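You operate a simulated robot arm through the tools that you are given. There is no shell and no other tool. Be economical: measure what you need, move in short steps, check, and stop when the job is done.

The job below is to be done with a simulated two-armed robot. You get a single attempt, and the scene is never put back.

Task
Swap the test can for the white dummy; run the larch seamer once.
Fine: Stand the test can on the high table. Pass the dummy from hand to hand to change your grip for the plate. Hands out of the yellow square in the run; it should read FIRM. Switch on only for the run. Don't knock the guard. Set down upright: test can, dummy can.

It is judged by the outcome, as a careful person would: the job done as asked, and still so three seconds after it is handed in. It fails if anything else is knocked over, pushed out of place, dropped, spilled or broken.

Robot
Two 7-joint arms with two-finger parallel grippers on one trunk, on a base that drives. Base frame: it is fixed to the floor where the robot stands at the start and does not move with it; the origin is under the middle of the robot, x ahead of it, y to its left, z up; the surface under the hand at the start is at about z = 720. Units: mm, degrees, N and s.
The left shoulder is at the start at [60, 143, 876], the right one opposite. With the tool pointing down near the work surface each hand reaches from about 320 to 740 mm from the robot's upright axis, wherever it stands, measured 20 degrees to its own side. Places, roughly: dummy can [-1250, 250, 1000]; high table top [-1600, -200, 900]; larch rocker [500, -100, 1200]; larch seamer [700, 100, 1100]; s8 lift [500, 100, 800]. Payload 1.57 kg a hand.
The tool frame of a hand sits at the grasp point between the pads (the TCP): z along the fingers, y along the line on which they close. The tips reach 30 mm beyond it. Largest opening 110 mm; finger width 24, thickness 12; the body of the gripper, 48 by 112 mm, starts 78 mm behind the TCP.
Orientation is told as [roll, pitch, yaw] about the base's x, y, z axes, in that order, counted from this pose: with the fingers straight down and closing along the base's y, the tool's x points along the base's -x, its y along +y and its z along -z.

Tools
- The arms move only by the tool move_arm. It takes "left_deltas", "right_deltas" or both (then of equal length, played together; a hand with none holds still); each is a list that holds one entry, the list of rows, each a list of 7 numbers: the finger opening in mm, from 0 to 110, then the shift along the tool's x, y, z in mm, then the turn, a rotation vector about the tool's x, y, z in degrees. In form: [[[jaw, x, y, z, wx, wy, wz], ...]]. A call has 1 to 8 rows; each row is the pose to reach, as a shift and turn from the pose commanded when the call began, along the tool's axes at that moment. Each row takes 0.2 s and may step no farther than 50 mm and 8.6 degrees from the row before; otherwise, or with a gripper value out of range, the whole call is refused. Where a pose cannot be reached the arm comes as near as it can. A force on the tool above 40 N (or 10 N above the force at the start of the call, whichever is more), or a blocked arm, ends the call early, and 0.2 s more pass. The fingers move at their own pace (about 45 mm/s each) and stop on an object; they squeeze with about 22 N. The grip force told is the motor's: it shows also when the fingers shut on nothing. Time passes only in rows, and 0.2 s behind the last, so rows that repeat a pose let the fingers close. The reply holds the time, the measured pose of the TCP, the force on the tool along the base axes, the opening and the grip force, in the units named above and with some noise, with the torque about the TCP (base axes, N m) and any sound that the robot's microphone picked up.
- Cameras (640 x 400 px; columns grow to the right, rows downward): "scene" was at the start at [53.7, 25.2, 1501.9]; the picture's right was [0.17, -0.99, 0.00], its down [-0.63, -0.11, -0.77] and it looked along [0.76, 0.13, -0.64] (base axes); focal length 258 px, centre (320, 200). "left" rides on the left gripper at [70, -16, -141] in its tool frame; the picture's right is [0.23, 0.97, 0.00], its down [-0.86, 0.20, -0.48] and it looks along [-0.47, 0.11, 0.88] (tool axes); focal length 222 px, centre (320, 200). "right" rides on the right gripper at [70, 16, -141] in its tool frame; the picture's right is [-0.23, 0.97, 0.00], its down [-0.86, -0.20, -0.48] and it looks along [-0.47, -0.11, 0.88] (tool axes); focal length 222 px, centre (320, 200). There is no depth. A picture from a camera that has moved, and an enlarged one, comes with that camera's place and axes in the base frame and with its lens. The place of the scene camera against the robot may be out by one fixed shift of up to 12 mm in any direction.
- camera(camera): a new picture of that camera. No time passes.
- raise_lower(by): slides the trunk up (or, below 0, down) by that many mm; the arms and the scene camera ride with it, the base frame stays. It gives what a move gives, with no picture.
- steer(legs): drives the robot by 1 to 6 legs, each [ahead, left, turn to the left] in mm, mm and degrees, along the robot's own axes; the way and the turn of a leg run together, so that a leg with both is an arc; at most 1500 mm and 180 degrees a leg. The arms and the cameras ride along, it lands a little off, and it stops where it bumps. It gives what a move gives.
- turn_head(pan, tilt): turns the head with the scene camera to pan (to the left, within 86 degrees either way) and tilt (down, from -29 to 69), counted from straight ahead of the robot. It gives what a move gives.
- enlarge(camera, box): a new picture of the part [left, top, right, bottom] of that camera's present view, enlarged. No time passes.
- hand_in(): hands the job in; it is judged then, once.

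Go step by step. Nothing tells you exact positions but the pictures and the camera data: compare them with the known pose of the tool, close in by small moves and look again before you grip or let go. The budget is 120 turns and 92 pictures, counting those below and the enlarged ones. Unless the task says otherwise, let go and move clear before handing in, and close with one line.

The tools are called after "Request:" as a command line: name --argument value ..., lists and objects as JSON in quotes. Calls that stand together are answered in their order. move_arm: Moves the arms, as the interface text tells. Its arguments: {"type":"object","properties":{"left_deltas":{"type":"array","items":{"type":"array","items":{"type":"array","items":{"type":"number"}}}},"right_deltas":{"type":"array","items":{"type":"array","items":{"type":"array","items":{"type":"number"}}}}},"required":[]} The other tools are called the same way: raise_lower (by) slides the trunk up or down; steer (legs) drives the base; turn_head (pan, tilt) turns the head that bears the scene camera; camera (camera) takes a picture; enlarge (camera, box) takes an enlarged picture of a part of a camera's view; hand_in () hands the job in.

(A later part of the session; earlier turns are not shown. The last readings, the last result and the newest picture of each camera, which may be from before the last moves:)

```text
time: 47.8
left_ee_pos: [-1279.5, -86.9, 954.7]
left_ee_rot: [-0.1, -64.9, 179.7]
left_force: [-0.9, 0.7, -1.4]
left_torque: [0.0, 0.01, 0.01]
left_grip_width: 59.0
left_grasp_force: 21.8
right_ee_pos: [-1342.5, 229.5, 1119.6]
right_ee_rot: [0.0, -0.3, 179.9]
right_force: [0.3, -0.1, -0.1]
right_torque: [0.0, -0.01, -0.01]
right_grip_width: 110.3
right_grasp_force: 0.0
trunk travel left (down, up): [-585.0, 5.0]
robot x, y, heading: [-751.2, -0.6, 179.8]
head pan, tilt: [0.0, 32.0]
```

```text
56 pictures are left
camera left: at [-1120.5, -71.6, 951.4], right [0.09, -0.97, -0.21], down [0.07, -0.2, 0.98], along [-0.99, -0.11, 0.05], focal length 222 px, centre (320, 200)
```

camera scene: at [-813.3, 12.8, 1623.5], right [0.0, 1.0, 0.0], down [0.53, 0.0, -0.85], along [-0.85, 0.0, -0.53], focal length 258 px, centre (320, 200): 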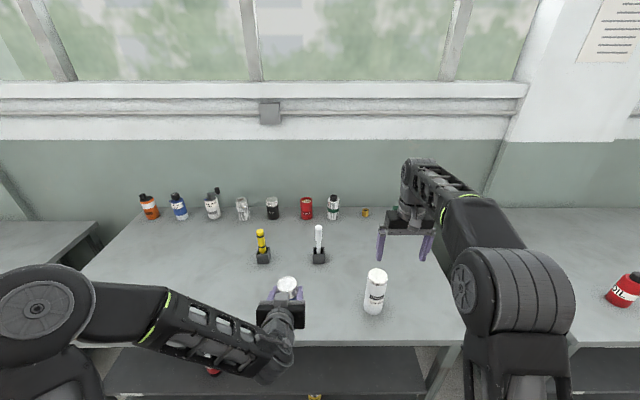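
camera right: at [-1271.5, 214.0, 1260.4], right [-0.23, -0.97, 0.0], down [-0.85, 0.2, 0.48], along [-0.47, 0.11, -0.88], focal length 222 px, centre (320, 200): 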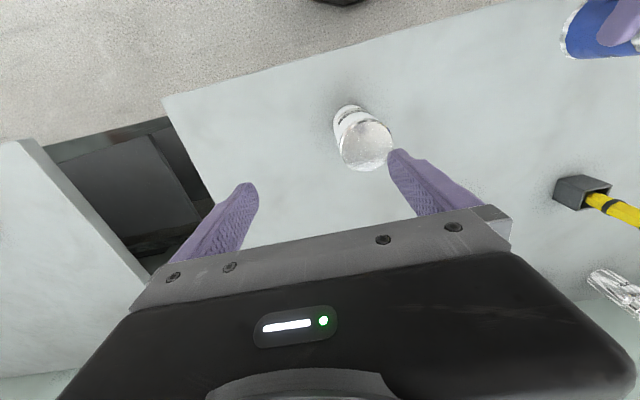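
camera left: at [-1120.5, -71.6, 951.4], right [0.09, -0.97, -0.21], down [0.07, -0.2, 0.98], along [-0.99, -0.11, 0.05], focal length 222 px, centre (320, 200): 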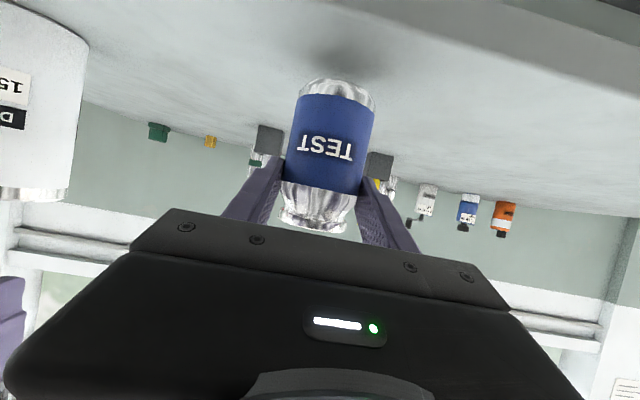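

Request:
move_arm --left_deltas '[[[30, 1.4, 0, 0.6, 0, 0, 0], [30, 2.7, 0, 1.3, 0, 0, 0], [30, 4.1, 0, 1.9, 0, 0, 0], [30, 5.4, 0, 2.5, 0, 0, 0], [30, 6.8, 0, 3.2, 0, 0, 0], [30, 8.2, 0, 3.8, 0, 0, 0], [30, 8.2, 0, 3.8, 0, 0, 0]]]'

Request:
camera --camera "left"

```text
time: 49.4
left_ee_pos: [-1279.5, -87.4, 944.7]
left_ee_rot: [-0.1, -65.0, 179.8]
left_force: [0.6, -0.5, -1.9]
left_torque: [0.02, -0.04, 0.0]
left_grip_width: 58.9
left_grasp_force: 21.9
right_ee_pos: [-1341.0, 230.1, 1118.7]
right_ee_rot: [-0.1, -0.2, 179.8]
right_force: [0.0, -0.1, -0.2]
right_torque: [0.01, -0.01, 0.02]
right_grip_width: 110.0
right_grasp_force: 0.1
trunk travel left (down, up): [-585.0, 5.0]
robot x, y, heading: [-751.3, 4.7, 179.7]
head pan, tilt: [0.0, 32.0]
```

```text
55 pictures are left
camera left: at [-1120.6, -71.6, 942.1], right [0.09, -0.97, -0.21], down [0.07, -0.2, 0.98], along [-0.99, -0.11, 0.05], focal length 222 px, centre (320, 200)
```

left: 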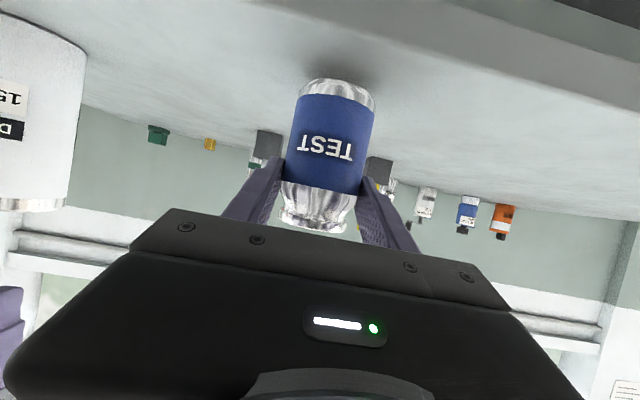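

Request:
move_arm --left_deltas '[[[30, 0.9, 0, 0.4, 0, 0, 0], [30, 1.8, 0, 0.8, 0, 0, 0], [30, 2.7, 0, 1.3, 0, 0, 0], [30, 3.6, 0, 1.7, 0, 0, 0], [30, 4.5, 0, 2.1, 0, 0, 0], [30, 5.4, 0, 2.5, 0, 0, 0], [30, 5.4, 0, 2.5, 0, 0, 0]]]'

Request:
enlarge --camera "left" --box '[240, 30, 440, 160]'

```text
time: 51.0
left_ee_pos: [-1279.3, -87.4, 940.5]
left_ee_rot: [0.0, -64.8, 179.7]
left_force: [0.2, -0.6, -1.8]
left_torque: [0.01, -0.04, 0.02]
left_grip_width: 58.9
left_grasp_force: 21.7
right_ee_pos: [-1342.0, 231.4, 1119.1]
right_ee_rot: [0.0, -0.2, 179.7]
right_force: [0.2, 0.1, -0.2]
right_torque: [0.0, -0.01, 0.01]
right_grip_width: 109.9
right_grasp_force: 0.1
trunk travel left (down, up): [-585.0, 5.0]
robot x, y, heading: [-753.4, 1.6, 179.9]
head pan, tilt: [0.0, 32.0]
```

```text
3.08 times, centred on (340, 95) of left
camera zoom: at [-1120.4, -71.5, 936.4], right [0.09, -0.97, -0.21], down [0.07, -0.2, 0.98], along [-0.99, -0.11, 0.05], focal length 684 px, centre (258, 523)
```

zoom: 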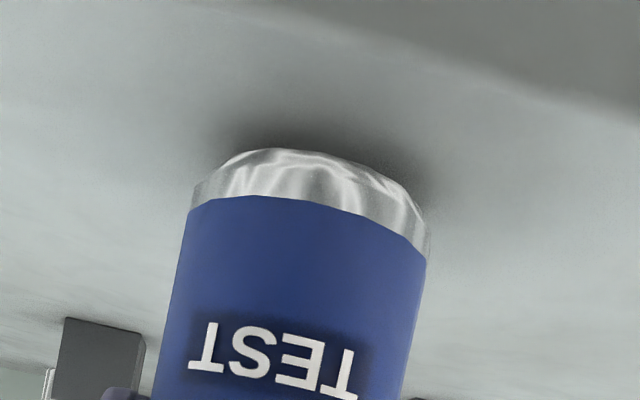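

Request:
move_arm --left_deltas '[[[30, 0.9, 0, 0.4, 0, 0, 0], [30, 1.8, 0, 0.8, 0, 0, 0], [30, 2.7, 0, 1.3, 0, 0, 0], [30, 3.6, 0, 1.7, 0, 0, 0], [30, 4.5, 0, 2.1, 0, 0, 0], [30, 4.5, 0, 2.1, 0, 0, 0]]]'

Request:
enlarge --camera "left" --box '[240, 30, 440, 160]'

```text
time: 52.4
left_ee_pos: [-1278.7, -86.5, 934.8]
left_ee_rot: [0.1, -64.9, 179.8]
left_force: [-0.8, -0.9, -0.7]
left_torque: [0.01, -0.04, 0.03]
left_grip_width: 58.7
left_grasp_force: 22.1
right_ee_pos: [-1342.1, 230.9, 1118.7]
right_ee_rot: [0.0, -0.2, 179.8]
right_force: [-0.4, 0.8, 0.3]
right_torque: [-0.01, -0.01, 0.0]
right_grip_width: 109.7
right_grasp_force: 0.0
trunk travel left (down, up): [-585.0, 5.0]
robot x, y, heading: [-753.4, -1.4, 179.6]
head pan, tilt: [0.0, 32.0]
```

```text
3.08 times, centred on (340, 95) of left
camera zoom: at [-1120.5, -71.6, 931.6], right [0.09, -0.97, -0.21], down [0.07, -0.2, 0.98], along [-0.99, -0.11, 0.05], focal length 684 px, centre (258, 523)
```

zoom: 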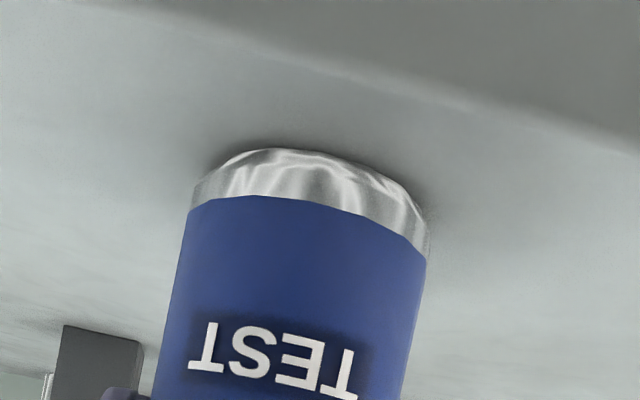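

Request:
move_arm --left_deltas '[[[30, 0.9, 0, 0.4, 0, 0, 0], [30, 1.8, 0, 0.8, 0, 0, 0], [30, 2.7, 0, 1.3, 0, 0, 0], [30, 3.6, 0, 1.7, 0, 0, 0], [30, 3.6, 0, 1.7, 0, 0, 0]]]'

Request:
enlarge --camera "left" --box '[240, 30, 440, 160]'

```text
time: 53.6
left_ee_pos: [-1279.0, -86.9, 933.2]
left_ee_rot: [0.1, -65.1, 179.8]
left_force: [-0.7, 0.3, 14.0]
left_torque: [0.04, 0.29, -0.03]
left_grip_width: 59.1
left_grasp_force: 22.0
right_ee_pos: [-1341.2, 231.4, 1119.3]
right_ee_rot: [0.0, -0.3, 179.8]
right_force: [0.1, -0.3, 0.4]
right_torque: [-0.02, 0.03, 0.02]
right_grip_width: 109.7
right_grasp_force: 0.0
trunk travel left (down, up): [-585.0, 5.0]
robot x, y, heading: [-752.2, 3.9, 179.5]
head pan, tilt: [0.0, 32.0]
```

```text
3.08 times, centred on (340, 95) of left
camera zoom: at [-1120.7, -71.4, 928.5], right [0.09, -0.97, -0.21], down [0.07, -0.2, 0.98], along [-0.99, -0.11, 0.05], focal length 684 px, centre (258, 523)
```

zoom: 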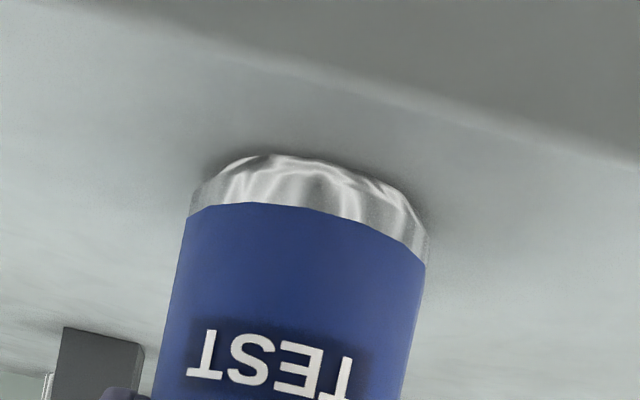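

Contact: the force rose to 14 N, so the can stands on the table. I'll ease off, open, and withdraw along the fingers.

Request:
move_arm --left_deltas '[[[30, -1.8, 0, -0.8, 0, 0, 0], [64, -1.8, 0, -0.8, 0, 0, 0], [80, -1.8, 0, -0.8, 0, 0, 0], [100, -1.8, 0, -0.8, 0, 0, 0], [110, -1.8, 0, -0.8, 0, 0, 0], [110, -1.8, 0, -0.8, 0, 0, 0], [110, -1.8, 0, -20, 0, 0, 0], [110, -1.8, 0, -40, 0, 0, 0]]]'

Request:
move_arm --left_deltas '[[[110, 0, 0, -35, 0, 0, 0], [110, 0, 0, -70, 0, 0, 0], [110, 0, 0, -100, 0, 0, 0], [110, 0, 0, -100, 0, 0, 0]]]'

Request:
camera --camera "scene"

Request:
camera --camera "left"

```text
time: 55.4
left_ee_pos: [-1246.3, -86.3, 949.1]
left_ee_rot: [0.1, -64.9, 179.8]
left_force: [0.8, -0.1, -0.5]
left_torque: [0.0, 0.0, -0.03]
left_grip_width: 110.0
left_grasp_force: 0.1
left hand out of reach, approached as far as the arm can: row 8
right_ee_pos: [-1341.3, 232.1, 1119.3]
right_ee_rot: [0.1, -0.1, 179.8]
right_force: [0.3, -0.5, -0.3]
right_torque: [0.0, -0.02, 0.01]
right_grip_width: 110.1
right_grasp_force: 0.1
trunk travel left (down, up): [-585.0, 5.0]
robot x, y, heading: [-754.8, 1.8, 179.7]
head pan, tilt: [0.0, 32.0]
```

```text
time: 56.4
left_ee_pos: [-1223.1, -41.3, 964.3]
left_ee_rot: [-0.1, -64.9, 180.0]
left_force: [0.1, 0.2, 0.5]
left_torque: [-0.02, -0.01, -0.02]
left_grip_width: 110.1
left_grasp_force: 0.1
left hand out of reach, approached as far as the arm can: row 1, 2, 3, 4
right_ee_pos: [-1341.2, 230.7, 1119.1]
right_ee_rot: [0.0, -0.1, 179.9]
right_force: [-0.5, 0.5, -0.9]
right_torque: [-0.01, -0.02, 0.04]
right_grip_width: 109.7
right_grasp_force: 0.1
trunk travel left (down, up): [-585.0, 5.0]
robot x, y, heading: [-752.2, 2.7, 179.5]
head pan, tilt: [0.0, 32.0]
```

```text
51 pictures are left
camera scene: at [-812.1, 12.4, 1623.5], right [0.0, 1.0, 0.0], down [0.53, 0.0, -0.85], along [-0.85, 0.0, -0.53], focal length 258 px, centre (320, 200)
```

scene: 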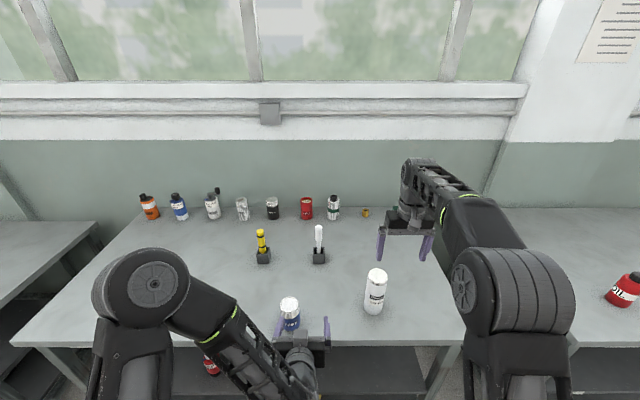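

```text
50 pictures are left
camera left: at [-1064.3, -25.3, 961.3], right [0.09, -0.97, -0.21], down [0.07, -0.2, 0.98], along [-0.99, -0.11, 0.05], focal length 222 px, centre (320, 200)
```

left: 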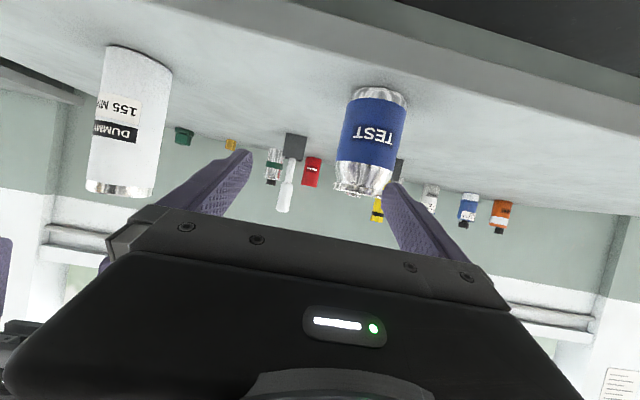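

The test can stands upright. The left hand is at its inner reach limit and drifted sideways, so I'll back the base straight off 70 mm before anything else, then look from the right hand.

Request:
steer --legs '[[-70, 0, 0]]'

Request:
move_arm --right_deltas '[[[110, -15, 18, 10, 0, 0, 0], [110, -30, 36, 20, 0, 0, 0], [110, -45, 46, 30, 0, 0, 0], [110, -55, 46, 30, 0, 0, 0]]]'

Request:
camera --camera "right"

Request:
camera --camera "scene"

```text
time: 57.4
left_ee_pos: [-1151.3, -40.5, 965.5]
left_ee_rot: [0.1, -64.9, 179.8]
left_force: [0.0, -0.9, -0.5]
left_torque: [-0.01, 0.01, 0.03]
left_grip_width: 109.7
left_grasp_force: 0.1
right_ee_pos: [-1269.8, 230.5, 1118.8]
right_ee_rot: [-0.1, -0.3, 179.8]
right_force: [0.7, 0.4, -0.6]
right_torque: [-0.02, 0.0, 0.0]
right_grip_width: 110.3
right_grasp_force: 0.0
trunk travel left (down, up): [-585.0, 5.0]
robot x, y, heading: [-682.0, 0.1, 180.2]
head pan, tilt: [0.0, 32.0]
```

```text
time: 58.4
left_ee_pos: [-1152.2, -41.5, 964.6]
left_ee_rot: [0.2, -65.0, 179.8]
left_force: [-0.5, 0.3, 0.0]
left_torque: [0.03, 0.0, 0.03]
left_grip_width: 110.0
left_grasp_force: 0.1
right_ee_pos: [-1287.4, 213.3, 1108.7]
right_ee_rot: [0.1, -0.3, 179.9]
right_force: [-0.2, -0.6, -0.1]
right_torque: [-0.04, 0.02, -0.01]
right_grip_width: 110.0
right_grasp_force: 0.1
right hand out of reach, approached as far as the arm can: row 2, 3, 4
trunk travel left (down, up): [-585.0, 5.0]
robot x, y, heading: [-682.8, 0.7, 180.0]
head pan, tilt: [0.0, 32.0]
```

```text
49 pictures are left
camera right: at [-1214.2, 195.9, 1250.2], right [-0.23, -0.97, 0.0], down [-0.85, 0.2, 0.48], along [-0.47, 0.11, -0.88], focal length 222 px, centre (320, 200)
```

right: 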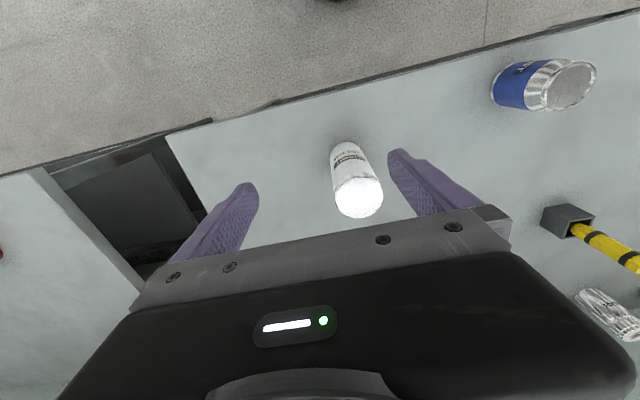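

```text
48 pictures are left
camera scene: at [-741.1, 12.7, 1623.5], right [0.0, 1.0, 0.0], down [0.53, 0.0, -0.85], along [-0.85, 0.0, -0.53], focal length 258 px, centre (320, 200)
```

scene: 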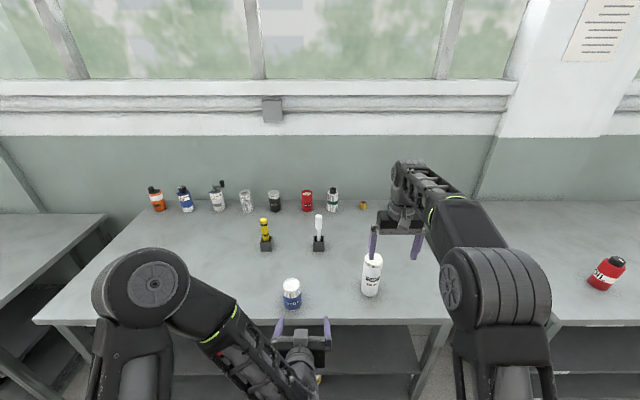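

The dummy top is at about (-1341, 182, 1025). I'll drive 30 mm nearer for reach, then bring the right hand over it, staying just above.

Request:
steer --legs '[[32, 0, 0]]'

Request:
move_arm --right_deltas '[[[110, -6, 8, 14, 0, 0, 0], [110, -12, 16, 26, 0, 0, 0], [110, -18, 24, 36, 0, 0, 0], [110, -24, 31, 40, 0, 0, 0], [110, -24, 31, 40, 0, 0, 0]]]'

Request:
camera --camera "right"

```text
time: 59.3
left_ee_pos: [-1185.5, -42.3, 964.7]
left_ee_rot: [0.1, -64.8, 179.8]
left_force: [-0.3, -0.5, 0.3]
left_torque: [-0.02, -0.01, 0.0]
left_grip_width: 110.0
left_grasp_force: 0.1
right_ee_pos: [-1318.9, 214.1, 1107.3]
right_ee_rot: [0.1, -0.2, 179.8]
right_force: [-0.9, -0.9, -0.1]
right_torque: [-0.03, -0.05, 0.0]
right_grip_width: 110.0
right_grasp_force: 0.0
trunk travel left (down, up): [-585.0, 5.0]
robot x, y, heading: [-711.5, -0.8, 179.8]
head pan, tilt: [0.0, 32.0]
```

```text
time: 60.5
left_ee_pos: [-1184.4, -41.3, 964.8]
left_ee_rot: [0.1, -65.0, 179.8]
left_force: [0.3, -0.8, -0.7]
left_torque: [-0.01, -0.01, 0.02]
left_grip_width: 109.9
left_grasp_force: 0.0
right_ee_pos: [-1341.2, 182.5, 1069.8]
right_ee_rot: [0.0, -0.3, 179.8]
right_force: [0.5, -0.1, 0.6]
right_torque: [-0.01, 0.0, 0.0]
right_grip_width: 110.2
right_grasp_force: 0.1
trunk travel left (down, up): [-585.0, 5.0]
robot x, y, heading: [-712.8, 3.1, 179.8]
head pan, tilt: [0.0, 32.0]
```

```text
47 pictures are left
camera right: at [-1270.7, 165.4, 1210.5], right [-0.23, -0.97, 0.0], down [-0.85, 0.2, 0.48], along [-0.47, 0.11, -0.88], focal length 222 px, centre (320, 200)
```

right: 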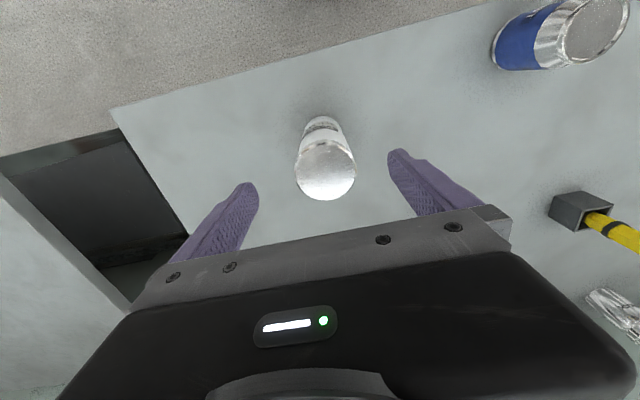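

Aligned within about 5 mm. I'll lower the open fingers around the dummy's top.

Request:
move_arm --right_deltas '[[[110, -2, 5, 10, 0, 0, 0], [110, -2, 5, 35, 0, 0, 0], [110, -2, 5, 60, 0, 0, 0], [110, -2, 5, 83, 0, 0, 0], [110, -2, 5, 83, 0, 0, 0]]]'

Request:
camera --camera "right"

Request:
enlarge --camera "scene" --box '[290, 180, 450, 320]'

```text
time: 61.7
left_ee_pos: [-1183.9, -40.6, 964.1]
left_ee_rot: [0.1, -65.0, 179.8]
left_force: [0.8, 0.5, 1.1]
left_torque: [0.0, -0.01, -0.01]
left_grip_width: 109.9
left_grasp_force: 0.0
right_ee_pos: [-1344.3, 176.1, 986.3]
right_ee_rot: [0.0, -0.3, 179.8]
right_force: [-0.7, 0.1, 0.2]
right_torque: [0.02, -0.02, 0.04]
right_grip_width: 109.8
right_grasp_force: 0.0
trunk travel left (down, up): [-585.0, 5.0]
robot x, y, heading: [-709.8, 0.6, 179.7]
head pan, tilt: [0.0, 32.0]
```

```text
46 pictures are left
camera right: at [-1272.9, 159.8, 1127.7], right [-0.23, -0.97, 0.0], down [-0.85, 0.2, 0.48], along [-0.47, 0.11, -0.88], focal length 222 px, centre (320, 200)
```

right: 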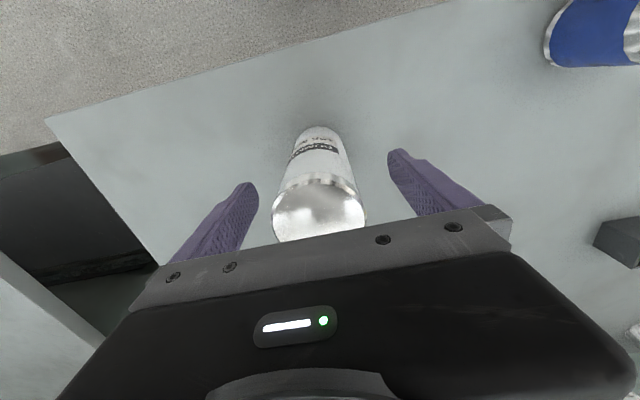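

```text
2.86 times, centred on (370, 250) of scene
camera zoom: at [-773.0, 12.6, 1623.5], right [0.0, 1.0, 0.0], down [0.53, 0.0, -0.85], along [-0.85, 0.0, -0.53], focal length 737 px, centre (177, 57)
```

zoom: 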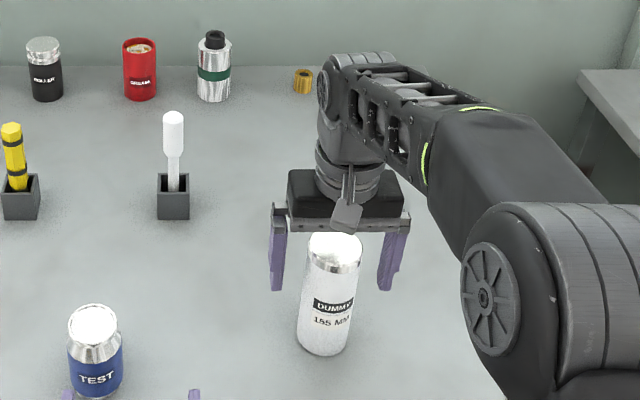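

Request:
move_arm --right_deltas '[[[110, 0, 0, 13, 0, 0, 0], [110, 0, 0, 13, 0, 0, 0], [70, 0, 0, 13, 0, 0, 0], [70, 0, 0, 13, 0, 0, 0], [40, 0, 0, 13, 0, 0, 0], [40, 0, 0, 13, 0, 0, 0], [30, 0, 0, 13, 0, 0, 0], [30, 0, 0, 13, 0, 0, 0]]]'

Request:
camera --camera "right"

```text
time: 63.5
left_ee_pos: [-1184.6, -41.1, 965.3]
left_ee_rot: [0.1, -64.9, 179.8]
left_force: [-0.2, -0.1, -0.3]
left_torque: [-0.02, 0.05, 0.0]
left_grip_width: 110.1
left_grasp_force: 0.1
right_ee_pos: [-1344.6, 176.5, 973.1]
right_ee_rot: [0.0, -0.3, 179.8]
right_force: [0.0, 1.6, 0.4]
right_torque: [0.11, 0.04, -0.02]
right_grip_width: 59.5
right_grasp_force: 21.3
trunk travel left (down, up): [-585.0, 5.0]
robot x, y, heading: [-706.6, 2.9, 179.5]
head pan, tilt: [0.0, 32.0]
```

```text
44 pictures are left
camera right: at [-1273.3, 159.8, 1114.8], right [-0.23, -0.97, 0.0], down [-0.85, 0.2, 0.48], along [-0.47, 0.11, -0.88], focal length 222 px, centre (320, 200)
```

right: 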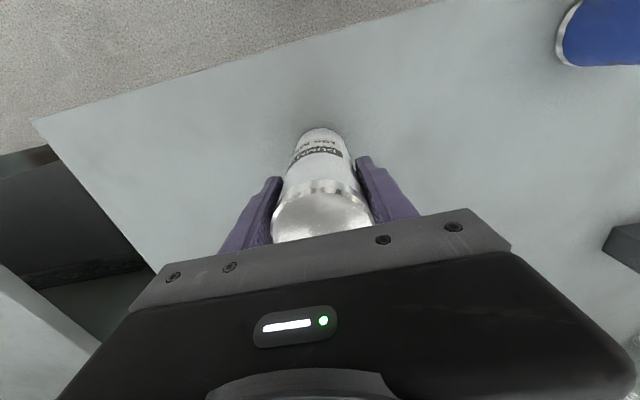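

The dummy is gripped (59.5 mm). I'll lift it gently.

Request:
move_arm --right_deltas '[[[30, 0, 0, -4, 0, 0, 0], [30, 0, 0, -12, 0, 0, 0], [30, 0, 0, -24, 0, 0, 0], [30, 0, 0, -38, 0, 0, 0], [30, 0, 0, -50, 0, 0, 0], [30, 0, 0, -60, 0, 0, 0], [30, 0, 0, -60, 0, 0, 0]]]'

Request:
camera --camera "right"

```text
time: 65.1
left_ee_pos: [-1184.4, -41.4, 964.6]
left_ee_rot: [0.1, -64.9, 179.9]
left_force: [-0.1, 0.4, 0.3]
left_torque: [-0.04, -0.03, 0.03]
left_grip_width: 109.9
left_grasp_force: 0.0
right_ee_pos: [-1344.3, 175.8, 1033.5]
right_ee_rot: [0.0, -0.4, 179.7]
right_force: [-0.4, -0.9, -0.3]
right_torque: [0.0, -0.02, 0.01]
right_grip_width: 59.3
right_grasp_force: 22.1
trunk travel left (down, up): [-585.0, 5.0]
robot x, y, heading: [-713.7, 5.7, 179.9]
head pan, tilt: [0.0, 32.0]
```

```text
43 pictures are left
camera right: at [-1272.9, 159.9, 1174.5], right [-0.23, -0.97, 0.0], down [-0.85, 0.2, 0.48], along [-0.47, 0.11, -0.88], focal length 222 px, centre (320, 200)
```

right: 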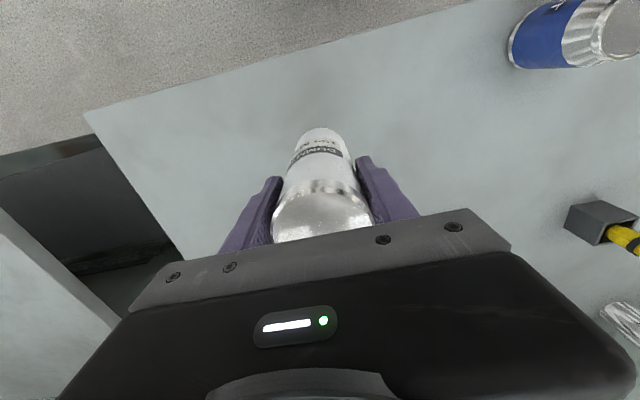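

The dummy is up and stable. I'll back away from the table and bring the dummy to the middle in front of me.

Request:
steer --legs '[[-330, 0, 0]]'

Request:
move_arm --right_deltas '[[[30, 3, 15, 0, 0, 0, 0], [30, 6, 35, 0, 0, 0, 0], [30, 10, 58, 0, 0, 0, 0], [30, 14, 80, 0, 0, 0, 0], [30, 18, 102, 0, 0, 0, 0], [30, 22, 124, 0, 0, 0, 0], [30, 25, 140, 0, 0, 0, 0], [30, 25, 150, 0, 0, 0, 0]]]'

Request:
camera --camera "left"

Request:
camera --camera "scene"

```text
time: 67.2
left_ee_pos: [-853.1, -43.2, 965.1]
left_ee_rot: [0.1, -65.0, 179.8]
left_force: [-0.1, -0.4, 0.6]
left_torque: [-0.04, -0.03, 0.02]
left_grip_width: 110.0
left_grasp_force: 0.0
right_ee_pos: [-1012.6, 175.8, 1033.8]
right_ee_rot: [0.0, -0.4, 179.7]
right_force: [0.3, -0.5, -1.6]
right_torque: [0.01, 0.0, 0.01]
right_grip_width: 59.3
right_grasp_force: 22.2
trunk travel left (down, up): [-585.0, 5.0]
robot x, y, heading: [-381.1, 2.2, 179.6]
head pan, tilt: [0.0, 32.0]
```

```text
time: 69.0
left_ee_pos: [-854.6, -43.0, 964.8]
left_ee_rot: [0.0, -64.8, 179.7]
left_force: [0.3, -0.5, 0.4]
left_torque: [-0.01, -0.03, 0.03]
left_grip_width: 110.1
left_grasp_force: 0.1
right_ee_pos: [-988.9, 27.0, 1032.5]
right_ee_rot: [0.0, -0.2, 179.8]
right_force: [0.1, 0.3, -3.4]
right_torque: [-0.03, 0.0, 0.0]
right_grip_width: 59.3
right_grasp_force: 22.4
trunk travel left (down, up): [-585.0, 5.0]
robot x, y, heading: [-382.0, 2.5, 179.9]
head pan, tilt: [0.0, 32.0]
```

```text
42 pictures are left
camera left: at [-695.8, -26.5, 961.2], right [0.09, -0.97, -0.21], down [0.07, -0.2, 0.98], along [-0.99, -0.11, 0.05], focal length 222 px, centre (320, 200)
```

left: 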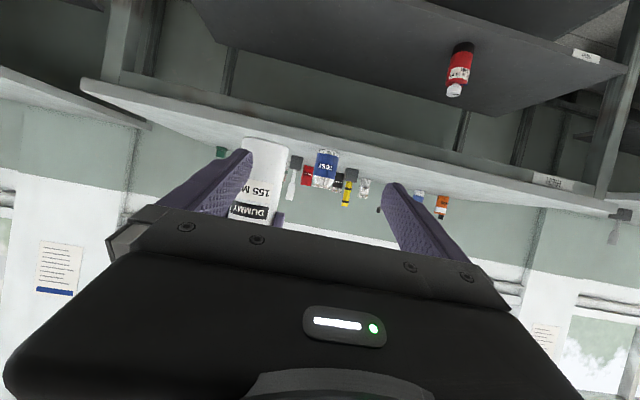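

```text
41 pictures are left
camera scene: at [-443.5, 11.1, 1623.5], right [0.0, 1.0, 0.0], down [0.53, 0.0, -0.85], along [-0.85, 0.0, -0.53], focal length 258 px, centre (320, 200)
```

scene: 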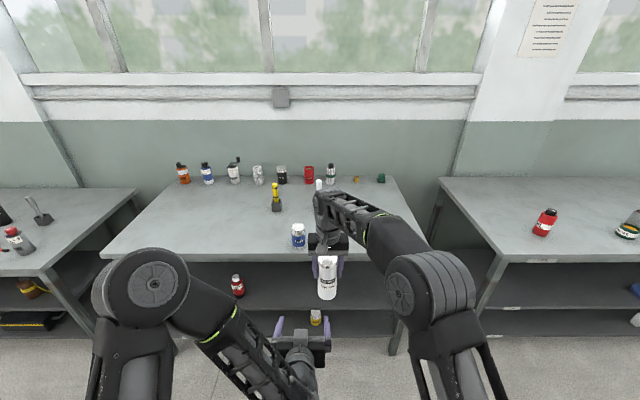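

Now I'll line up the left hand low on the dummy: sideways first, then partly forward, and check.

Request:
move_arm --left_deltas '[[[110, 0, -25, 0, 0, 0, 0], [110, -4, -50, 8, 0, 0, 0], [110, -12, -70, 26, 0, 0, 0], [110, -24, -70, 51, 0, 0, 0], [110, -34, -70, 72, 0, 0, 0], [110, -34, -70, 72, 0, 0, 0]]]'

Request:
camera --camera "left"

Request:
enlarge --camera "scene" --box '[240, 180, 420, 370]'

```text
time: 70.5
left_ee_pos: [-933.5, 28.0, 964.6]
left_ee_rot: [0.0, -64.9, 179.9]
left_force: [-0.4, 0.0, 0.6]
left_torque: [0.0, -0.03, 0.02]
left_grip_width: 110.0
left_grasp_force: 0.0
right_ee_pos: [-989.9, 25.2, 1031.4]
right_ee_rot: [0.0, -0.3, 179.8]
right_force: [0.2, -0.5, -2.6]
right_torque: [0.02, -0.01, 0.01]
right_grip_width: 59.3
right_grasp_force: 22.1
trunk travel left (down, up): [-585.0, 5.0]
robot x, y, heading: [-382.1, 2.3, 179.4]
head pan, tilt: [0.0, 32.0]
```

```text
40 pictures are left
camera left: at [-775.5, 43.9, 962.0], right [0.09, -0.97, -0.21], down [0.07, -0.2, 0.98], along [-0.99, -0.11, 0.05], focal length 222 px, centre (320, 200)
```

left: 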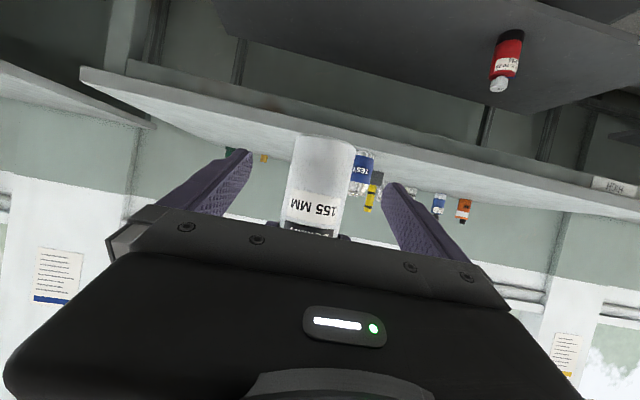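

```text
2.11 times, centred on (330, 275) of scene
camera zoom: at [-443.3, 11.3, 1623.5], right [0.0, 1.0, 0.0], down [0.53, 0.0, -0.85], along [-0.85, 0.0, -0.53], focal length 543 px, centre (299, 42)
```

zoom: 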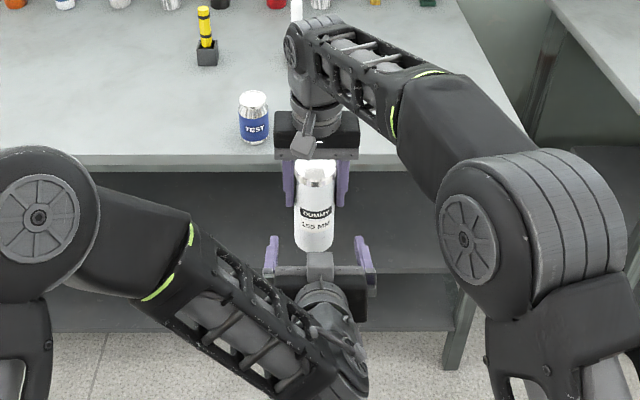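

Alignment is within 3 mm. I'll advance onto the dummy axis and close the left hand.

Request:
move_arm --left_deltas '[[[110, -8, 2.5, 17, 0, 0, 0], [110, -16, 2.5, 34, 0, 0, 0], [110, -23.5, 2.5, 50.5, 0, 0, 0], [70, -23.5, 2.5, 50.5, 0, 0, 0], [50, -23.5, 2.5, 50.5, 0, 0, 0], [40, -23.5, 2.5, 50.5, 0, 0, 0], [30, -23.5, 2.5, 50.5, 0, 0, 0], [30, -23.5, 2.5, 50.5, 0, 0, 0]]]'

Request:
camera --camera "left"

Request:
enlarge --camera "scene" --box '[250, 180, 410, 340]'

```text
time: 72.2
left_ee_pos: [-990.0, 25.0, 965.6]
left_ee_rot: [0.1, -64.9, 179.6]
left_force: [-1.0, 1.9, 0.0]
left_torque: [-0.31, -0.07, -0.01]
left_grip_width: 59.0
left_grasp_force: 22.4
right_ee_pos: [-989.3, 26.3, 1032.4]
right_ee_rot: [0.0, -0.2, 179.8]
right_force: [1.1, -2.2, -0.6]
right_torque: [0.17, -0.01, 0.0]
right_grip_width: 59.6
right_grasp_force: 21.7
trunk travel left (down, up): [-585.0, 5.0]
robot x, y, heading: [-386.0, -1.2, 180.0]
head pan, tilt: [0.0, 32.0]
```

```text
38 pictures are left
camera left: at [-831.0, 41.3, 962.0], right [0.09, -0.97, -0.21], down [0.07, -0.2, 0.98], along [-0.99, -0.11, 0.05], focal length 222 px, centre (320, 200)
```

left: 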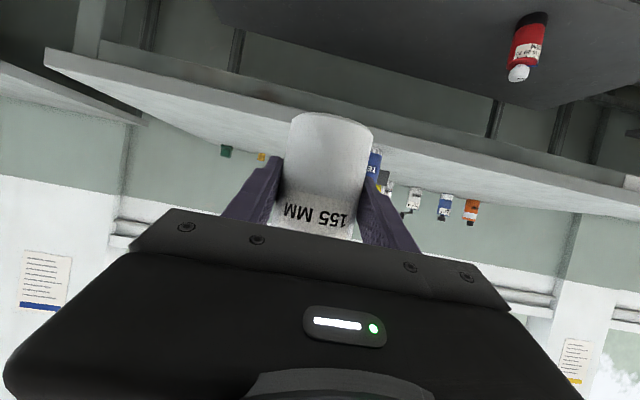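

```text
2.50 times, centred on (330, 260) of scene
camera zoom: at [-443.5, 11.4, 1623.5], right [0.0, 1.0, 0.0], down [0.53, 0.0, -0.85], along [-0.85, 0.0, -0.53], focal length 645 px, centre (295, 50)
```

zoom: 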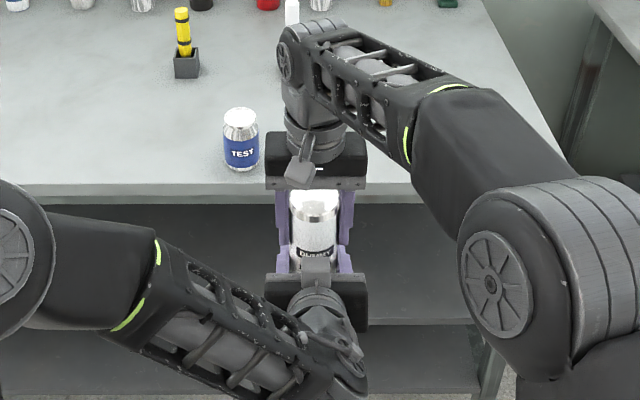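

Both hands hold it. I'll open the right hand slowly while the left holds still, then check for any slip.

Request:
move_arm --right_deltas '[[[62, 0, 0, 0, 0, 0, 0], [75, 0, 0, 0, 0, 0, 0], [90, 0, 0, 0, 0, 0, 0], [110, 0, 0, 0, 0, 0, 0], [110, 0, 0, 0, 0, 0, 0], [110, 0, 0, 0, 0, 0, 0]]]'

Request:
camera --camera "left"

```text
time: 73.7
left_ee_pos: [-989.8, 24.7, 964.9]
left_ee_rot: [0.0, -65.0, 179.8]
left_force: [0.3, -0.4, -1.0]
left_torque: [0.01, -0.02, 0.0]
left_grip_width: 59.0
left_grasp_force: 22.1
right_ee_pos: [-989.6, 25.5, 1031.6]
right_ee_rot: [0.0, -0.2, 179.9]
right_force: [-0.1, 0.2, 0.2]
right_torque: [0.01, 0.02, 0.0]
right_grip_width: 110.1
right_grasp_force: 0.1
trunk travel left (down, up): [-585.0, 5.0]
robot x, y, heading: [-378.5, 0.8, 179.6]
head pan, tilt: [0.0, 32.0]
```

```text
36 pictures are left
camera left: at [-831.1, 41.2, 961.9], right [0.09, -0.97, -0.21], down [0.07, -0.2, 0.98], along [-0.99, -0.11, 0.05], focal length 222 px, centre (320, 200)
```

left: 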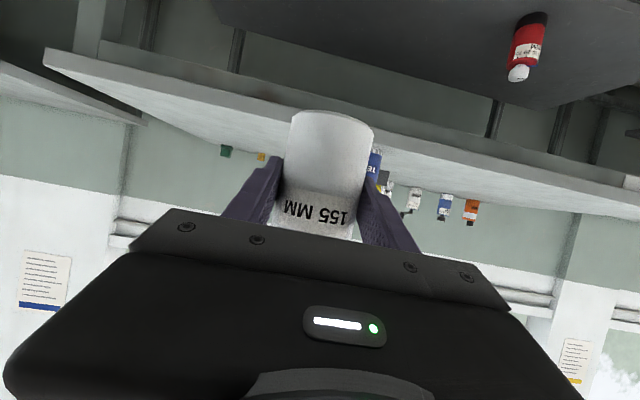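

No slip. I'll separate the hands vertically, then move the right hand aside.

Request:
move_arm --left_deltas '[[[30, 5, 0, 2.3, 0, 0, 0], [30, 13, 0, 6, 0, 0, 0], [30, 23, 0, 10.7, 0, 0, 0], [30, 33, 0, 15.4, 0, 0, 0], [30, 40.8, 0, 19, 0, 0, 0], [30, 40.8, 0, 19, 0, 0, 0]]]' --right_deltas '[[[110, 0, 0, -8, 0, 0, 0], [110, 0, 0, -20, 0, 0, 0], [110, 0, 0, -32, 0, 0, 0], [110, 0, 0, -45, 0, 0, 0], [110, 0, 0, -55, 0, 0, 0], [110, 0, 0, -60, 0, 0, 0]]]'

Request:
camera --camera "scene"

```text
time: 75.0
left_ee_pos: [-988.5, 24.1, 920.9]
left_ee_rot: [0.0, -65.0, 179.9]
left_force: [0.2, 0.6, -0.6]
left_torque: [-0.01, -0.04, -0.01]
left_grip_width: 58.7
left_grasp_force: 22.3
right_ee_pos: [-989.1, 26.1, 1077.1]
right_ee_rot: [0.1, -0.4, 179.9]
right_force: [-0.5, 0.3, -0.4]
right_torque: [-0.05, 0.0, 0.01]
right_grip_width: 110.2
right_grasp_force: 0.1
right hand out of reach, approached as far as the arm can: row 5, 6
trunk travel left (down, up): [-585.0, 5.0]
robot x, y, heading: [-377.7, 0.7, 179.9]
head pan, tilt: [0.0, 32.0]
```

```text
35 pictures are left
camera scene: at [-443.3, 11.2, 1623.5], right [0.0, 1.0, 0.0], down [0.53, 0.0, -0.85], along [-0.85, 0.0, -0.53], focal length 258 px, centre (320, 200)
```

scene: 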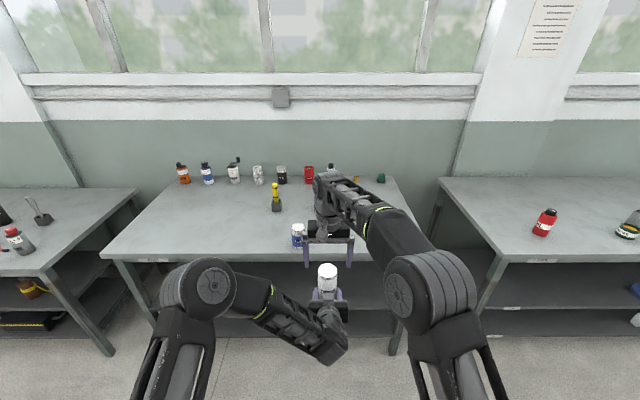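

Hands are clear of each other. I'll move the right hand aside, turn to face the Larch again, and lower the trunk.

Request:
move_arm --right_deltas '[[[110, 10, -25, 0, 0, 0, 0], [110, 20, -60, 0, 0, 0, 0], [110, 30, -100, 0, 0, 0, 0], [110, 45, -145, 0, 0, 0, 0], [110, 60, -190, 0, 0, 0, 0], [110, 80, -230, 0, 0, 0, 0]]]'

Request:
steer --legs '[[0, 0, -90], [0, 0, -90]]'

Request:
turn_head --pan 5 --tilt 36

Request:
camera --camera "scene"

Request:
camera --camera "left"

```text
time: 76.5
left_ee_pos: [-988.1, 26.0, 921.0]
left_ee_rot: [0.2, -65.0, 179.7]
left_force: [-0.7, 0.3, 0.3]
left_torque: [0.01, -0.05, -0.02]
left_grip_width: 58.7
left_grasp_force: 21.7
right_ee_pos: [-907.3, 256.6, 1075.8]
right_ee_rot: [0.0, -0.3, 179.8]
right_force: [0.5, -0.2, -1.1]
right_torque: [-0.03, -0.02, 0.01]
right_grip_width: 110.2
right_grasp_force: 0.1
trunk travel left (down, up): [-585.0, 5.0]
robot x, y, heading: [-385.1, 0.0, 179.5]
head pan, tilt: [0.0, 32.0]
```

```text
time: 84.5
left_ee_pos: [223.3, -41.5, 919.8]
left_ee_rot: [0.1, -64.9, -1.7]
left_force: [0.1, -0.4, 0.3]
left_torque: [-0.02, -0.01, -0.02]
left_grip_width: 58.8
left_grasp_force: 22.2
right_ee_pos: [135.7, -266.3, 1076.5]
right_ee_rot: [0.0, -0.3, -1.6]
right_force: [0.4, 0.4, 0.8]
right_torque: [0.01, -0.01, -0.02]
right_grip_width: 110.3
right_grasp_force: 0.1
trunk travel left (down, up): [-585.0, 5.0]
robot x, y, heading: [-382.7, 3.7, -1.6]
head pan, tilt: [0.0, 32.0]
```

```text
time: 85.2
left_ee_pos: [224.0, -39.9, 920.4]
left_ee_rot: [0.0, -64.8, -1.8]
left_force: [-0.1, 0.1, 0.2]
left_torque: [0.01, 0.03, 0.0]
left_grip_width: 58.5
left_grasp_force: 22.2
right_ee_pos: [135.3, -266.3, 1076.6]
right_ee_rot: [-0.1, -0.2, -1.6]
right_force: [0.9, 0.8, -0.6]
right_torque: [-0.01, -0.01, 0.0]
right_grip_width: 110.0
right_grasp_force: 0.1
trunk travel left (down, up): [-585.0, 5.0]
robot x, y, heading: [-382.1, 1.1, -2.0]
head pan, tilt: [5.0, 36.0]
```

```text
34 pictures are left
camera scene: at [-325.7, 17.0, 1617.4], right [0.06, -1.0, 0.0], down [-0.59, -0.03, -0.81], along [0.81, 0.05, -0.59], focal length 258 px, centre (320, 200)
```

scene: 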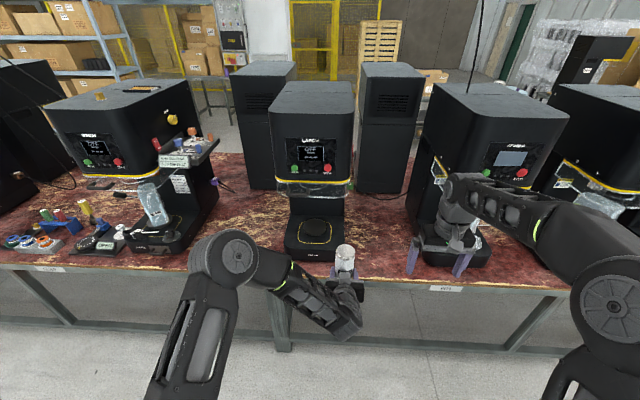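

```text
33 pictures are left
camera left: at [65.7, -52.1, 916.7], right [-0.07, 0.98, -0.21], down [-0.07, 0.2, 0.98], along [1.0, 0.08, 0.05], focal length 222 px, centre (320, 200)
```

left: 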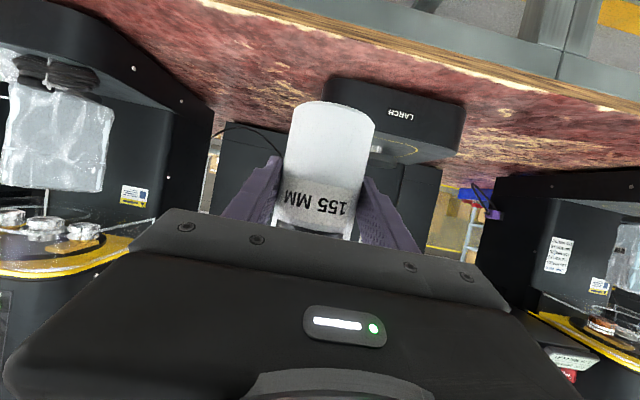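

The dummy crept down a few mm in the fingers but is held; I'll keep motions gentle. Next I tuck the left hand nearer, straighten up and line up with the plate (y about 84).

Request:
move_arm --left_deltas '[[[30, 3, 6, -7, 0, 0, 0], [30, 8, 18, -18, 0, 0, 0], [30, 14, 32, -31, 0, 0, 0], [30, 20, 46, -45, 0, 0, 0], [30, 26, 60, -58, 0, 0, 0], [30, 32, 72, -70, 0, 0, 0], [30, 36, 78, -78, 0, 0, 0], [30, 38, 80, -81, 0, 0, 0]]]'

Request:
steer --legs '[[0, 20, 1.8]]'

Request:
camera --camera "left"

```text
time: 87.0
left_ee_pos: [134.7, 42.8, 922.0]
left_ee_rot: [0.1, -65.0, -1.6]
left_force: [1.0, -1.3, -0.2]
left_torque: [0.0, 0.04, 0.03]
left_grip_width: 58.6
left_grasp_force: 22.2
right_ee_pos: [135.8, -267.2, 1077.5]
right_ee_rot: [0.0, -0.3, -1.5]
right_force: [0.7, 0.2, -0.1]
right_torque: [-0.01, -0.04, 0.0]
right_grip_width: 110.1
right_grasp_force: 0.1
trunk travel left (down, up): [-585.0, 5.0]
robot x, y, heading: [-381.1, -1.6, -1.4]
head pan, tilt: [5.0, 36.0]
```

```text
time: 87.8
left_ee_pos: [133.7, 78.8, 920.9]
left_ee_rot: [-0.1, -64.9, 0.3]
left_force: [0.4, 0.5, 0.7]
left_torque: [-0.01, 0.0, -0.02]
left_grip_width: 58.8
left_grasp_force: 22.1
right_ee_pos: [143.6, -229.5, 1075.9]
right_ee_rot: [0.0, -0.3, 0.1]
right_force: [0.4, 0.6, -0.6]
right_torque: [-0.07, -0.02, 0.01]
right_grip_width: 110.2
right_grasp_force: 0.0
trunk travel left (down, up): [-585.0, 5.0]
robot x, y, heading: [-384.6, 19.2, 0.1]
head pan, tilt: [5.0, 36.0]
```

```text
32 pictures are left
camera left: at [-22.6, 62.7, 917.0], right [-0.1, 0.97, -0.21], down [-0.07, 0.2, 0.98], along [0.99, 0.11, 0.05], focal length 222 px, centre (320, 200)
```

left: 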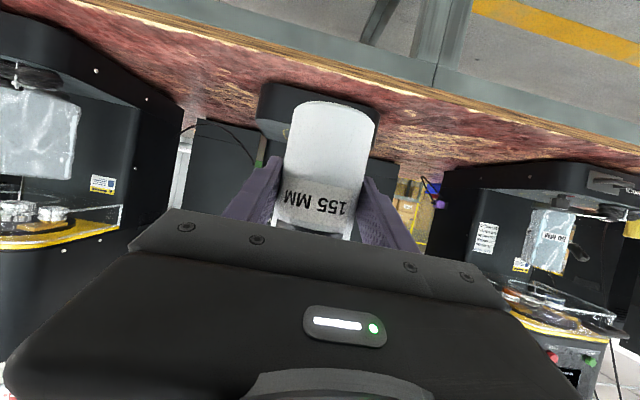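

Stable. I'll drive in to just short of the guard and compare heights.

Request:
steer --legs '[[215, 5, 0]]'

Request:
camera --camera "left"

Request:
enlarge --camera "scene" --box '[240, 150, 420, 320]'

```text
time: 89.5
left_ee_pos: [349.3, 81.8, 920.0]
left_ee_rot: [0.1, -65.0, 0.1]
left_force: [0.0, -0.4, -0.4]
left_torque: [-0.04, 0.04, -0.03]
left_grip_width: 58.7
left_grasp_force: 22.0
right_ee_pos: [359.3, -225.0, 1076.1]
right_ee_rot: [-0.1, -0.4, 0.1]
right_force: [0.4, -0.2, -0.4]
right_torque: [0.01, 0.04, 0.0]
right_grip_width: 110.1
right_grasp_force: 0.1
trunk travel left (down, up): [-585.0, 5.0]
robot x, y, heading: [-167.8, 27.2, -0.1]
head pan, tilt: [5.0, 36.0]
```

```text
31 pictures are left
camera left: at [192.4, 66.5, 916.6], right [-0.1, 0.97, -0.21], down [-0.07, 0.2, 0.98], along [0.99, 0.11, 0.05], focal length 222 px, centre (320, 200)
```

left: 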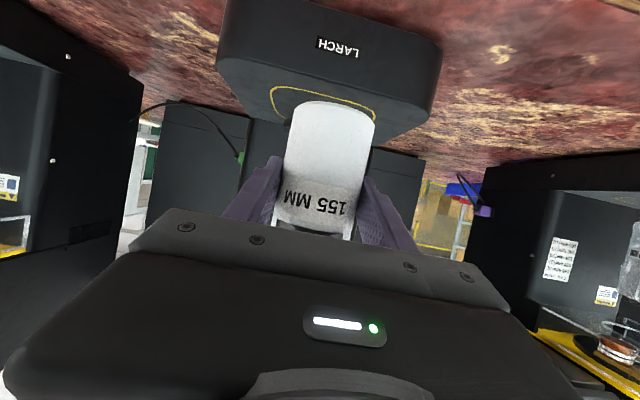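

```text
2.35 times, centred on (330, 235) of scene
camera zoom: at [-109.9, 43.9, 1617.3], right [0.09, -1.0, 0.0], down [-0.59, -0.05, -0.81], along [0.81, 0.07, -0.59], focal length 607 px, centre (296, 118)
```

zoom: 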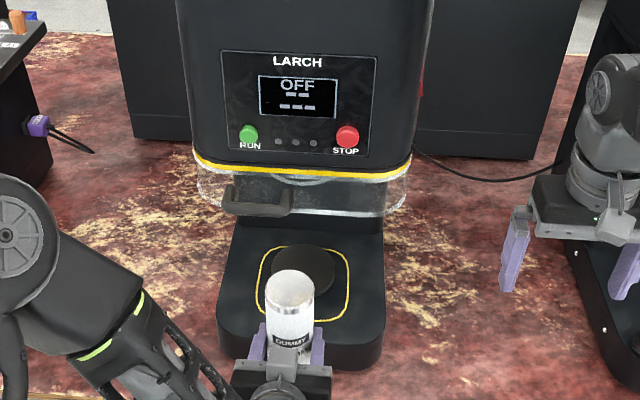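

Plate centre is about (528, 82), the guard's lower edge about z = 1068, and the dummy's top would pass at about 1012, so there is clearance. I'll drive 75 mm more, then advance with the arm.

Request:
steer --legs '[[75, 0, 0]]'

Request:
move_arm --left_deltas '[[[30, 2, 0, 1, 0, 0, 0], [30, 5, 0, 2.3, 0, 0, 0], [30, 7.2, 0, 3.4, 0, 0, 0], [30, 7.2, 0, 3.4, 0, 0, 0]]]'

Request:
enlarge --camera "scene" --box '[240, 170, 400, 310]'

```text
time: 90.5
left_ee_pos: [423.8, 82.3, 920.1]
left_ee_rot: [0.1, -64.7, 0.0]
left_force: [0.0, 0.4, -0.3]
left_torque: [-0.03, 0.0, 0.0]
left_grip_width: 58.6
left_grasp_force: 21.7
right_ee_pos: [433.0, -226.5, 1076.5]
right_ee_rot: [0.0, -0.4, 0.1]
right_force: [-0.1, 0.4, -1.0]
right_torque: [0.02, 0.05, 0.0]
right_grip_width: 109.9
right_grasp_force: 0.0
trunk travel left (down, up): [-585.0, 5.0]
robot x, y, heading: [-95.1, 24.4, 0.1]
head pan, tilt: [5.0, 36.0]
```

```text
time: 91.5
left_ee_pos: [422.8, 83.2, 912.0]
left_ee_rot: [0.0, -64.9, 0.1]
left_force: [-0.2, 0.8, -0.5]
left_torque: [0.01, 0.01, 0.0]
left_grip_width: 58.6
left_grasp_force: 22.1
right_ee_pos: [433.0, -226.3, 1076.6]
right_ee_rot: [0.0, -0.3, 0.1]
right_force: [0.8, 0.2, -0.6]
right_torque: [0.01, -0.01, -0.01]
right_grip_width: 109.8
right_grasp_force: 0.1
trunk travel left (down, up): [-585.0, 5.0]
robot x, y, heading: [-91.3, 25.0, 0.1]
head pan, tilt: [5.0, 36.0]
```

```text
2.86 times, centred on (320, 240) of scene
camera zoom: at [-36.7, 43.9, 1617.3], right [0.09, -1.0, 0.0], down [-0.59, -0.05, -0.81], along [0.81, 0.07, -0.59], focal length 737 px, centre (320, 86)
```

zoom: 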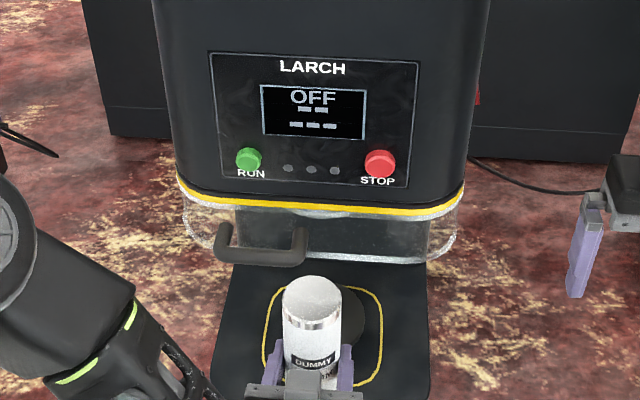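

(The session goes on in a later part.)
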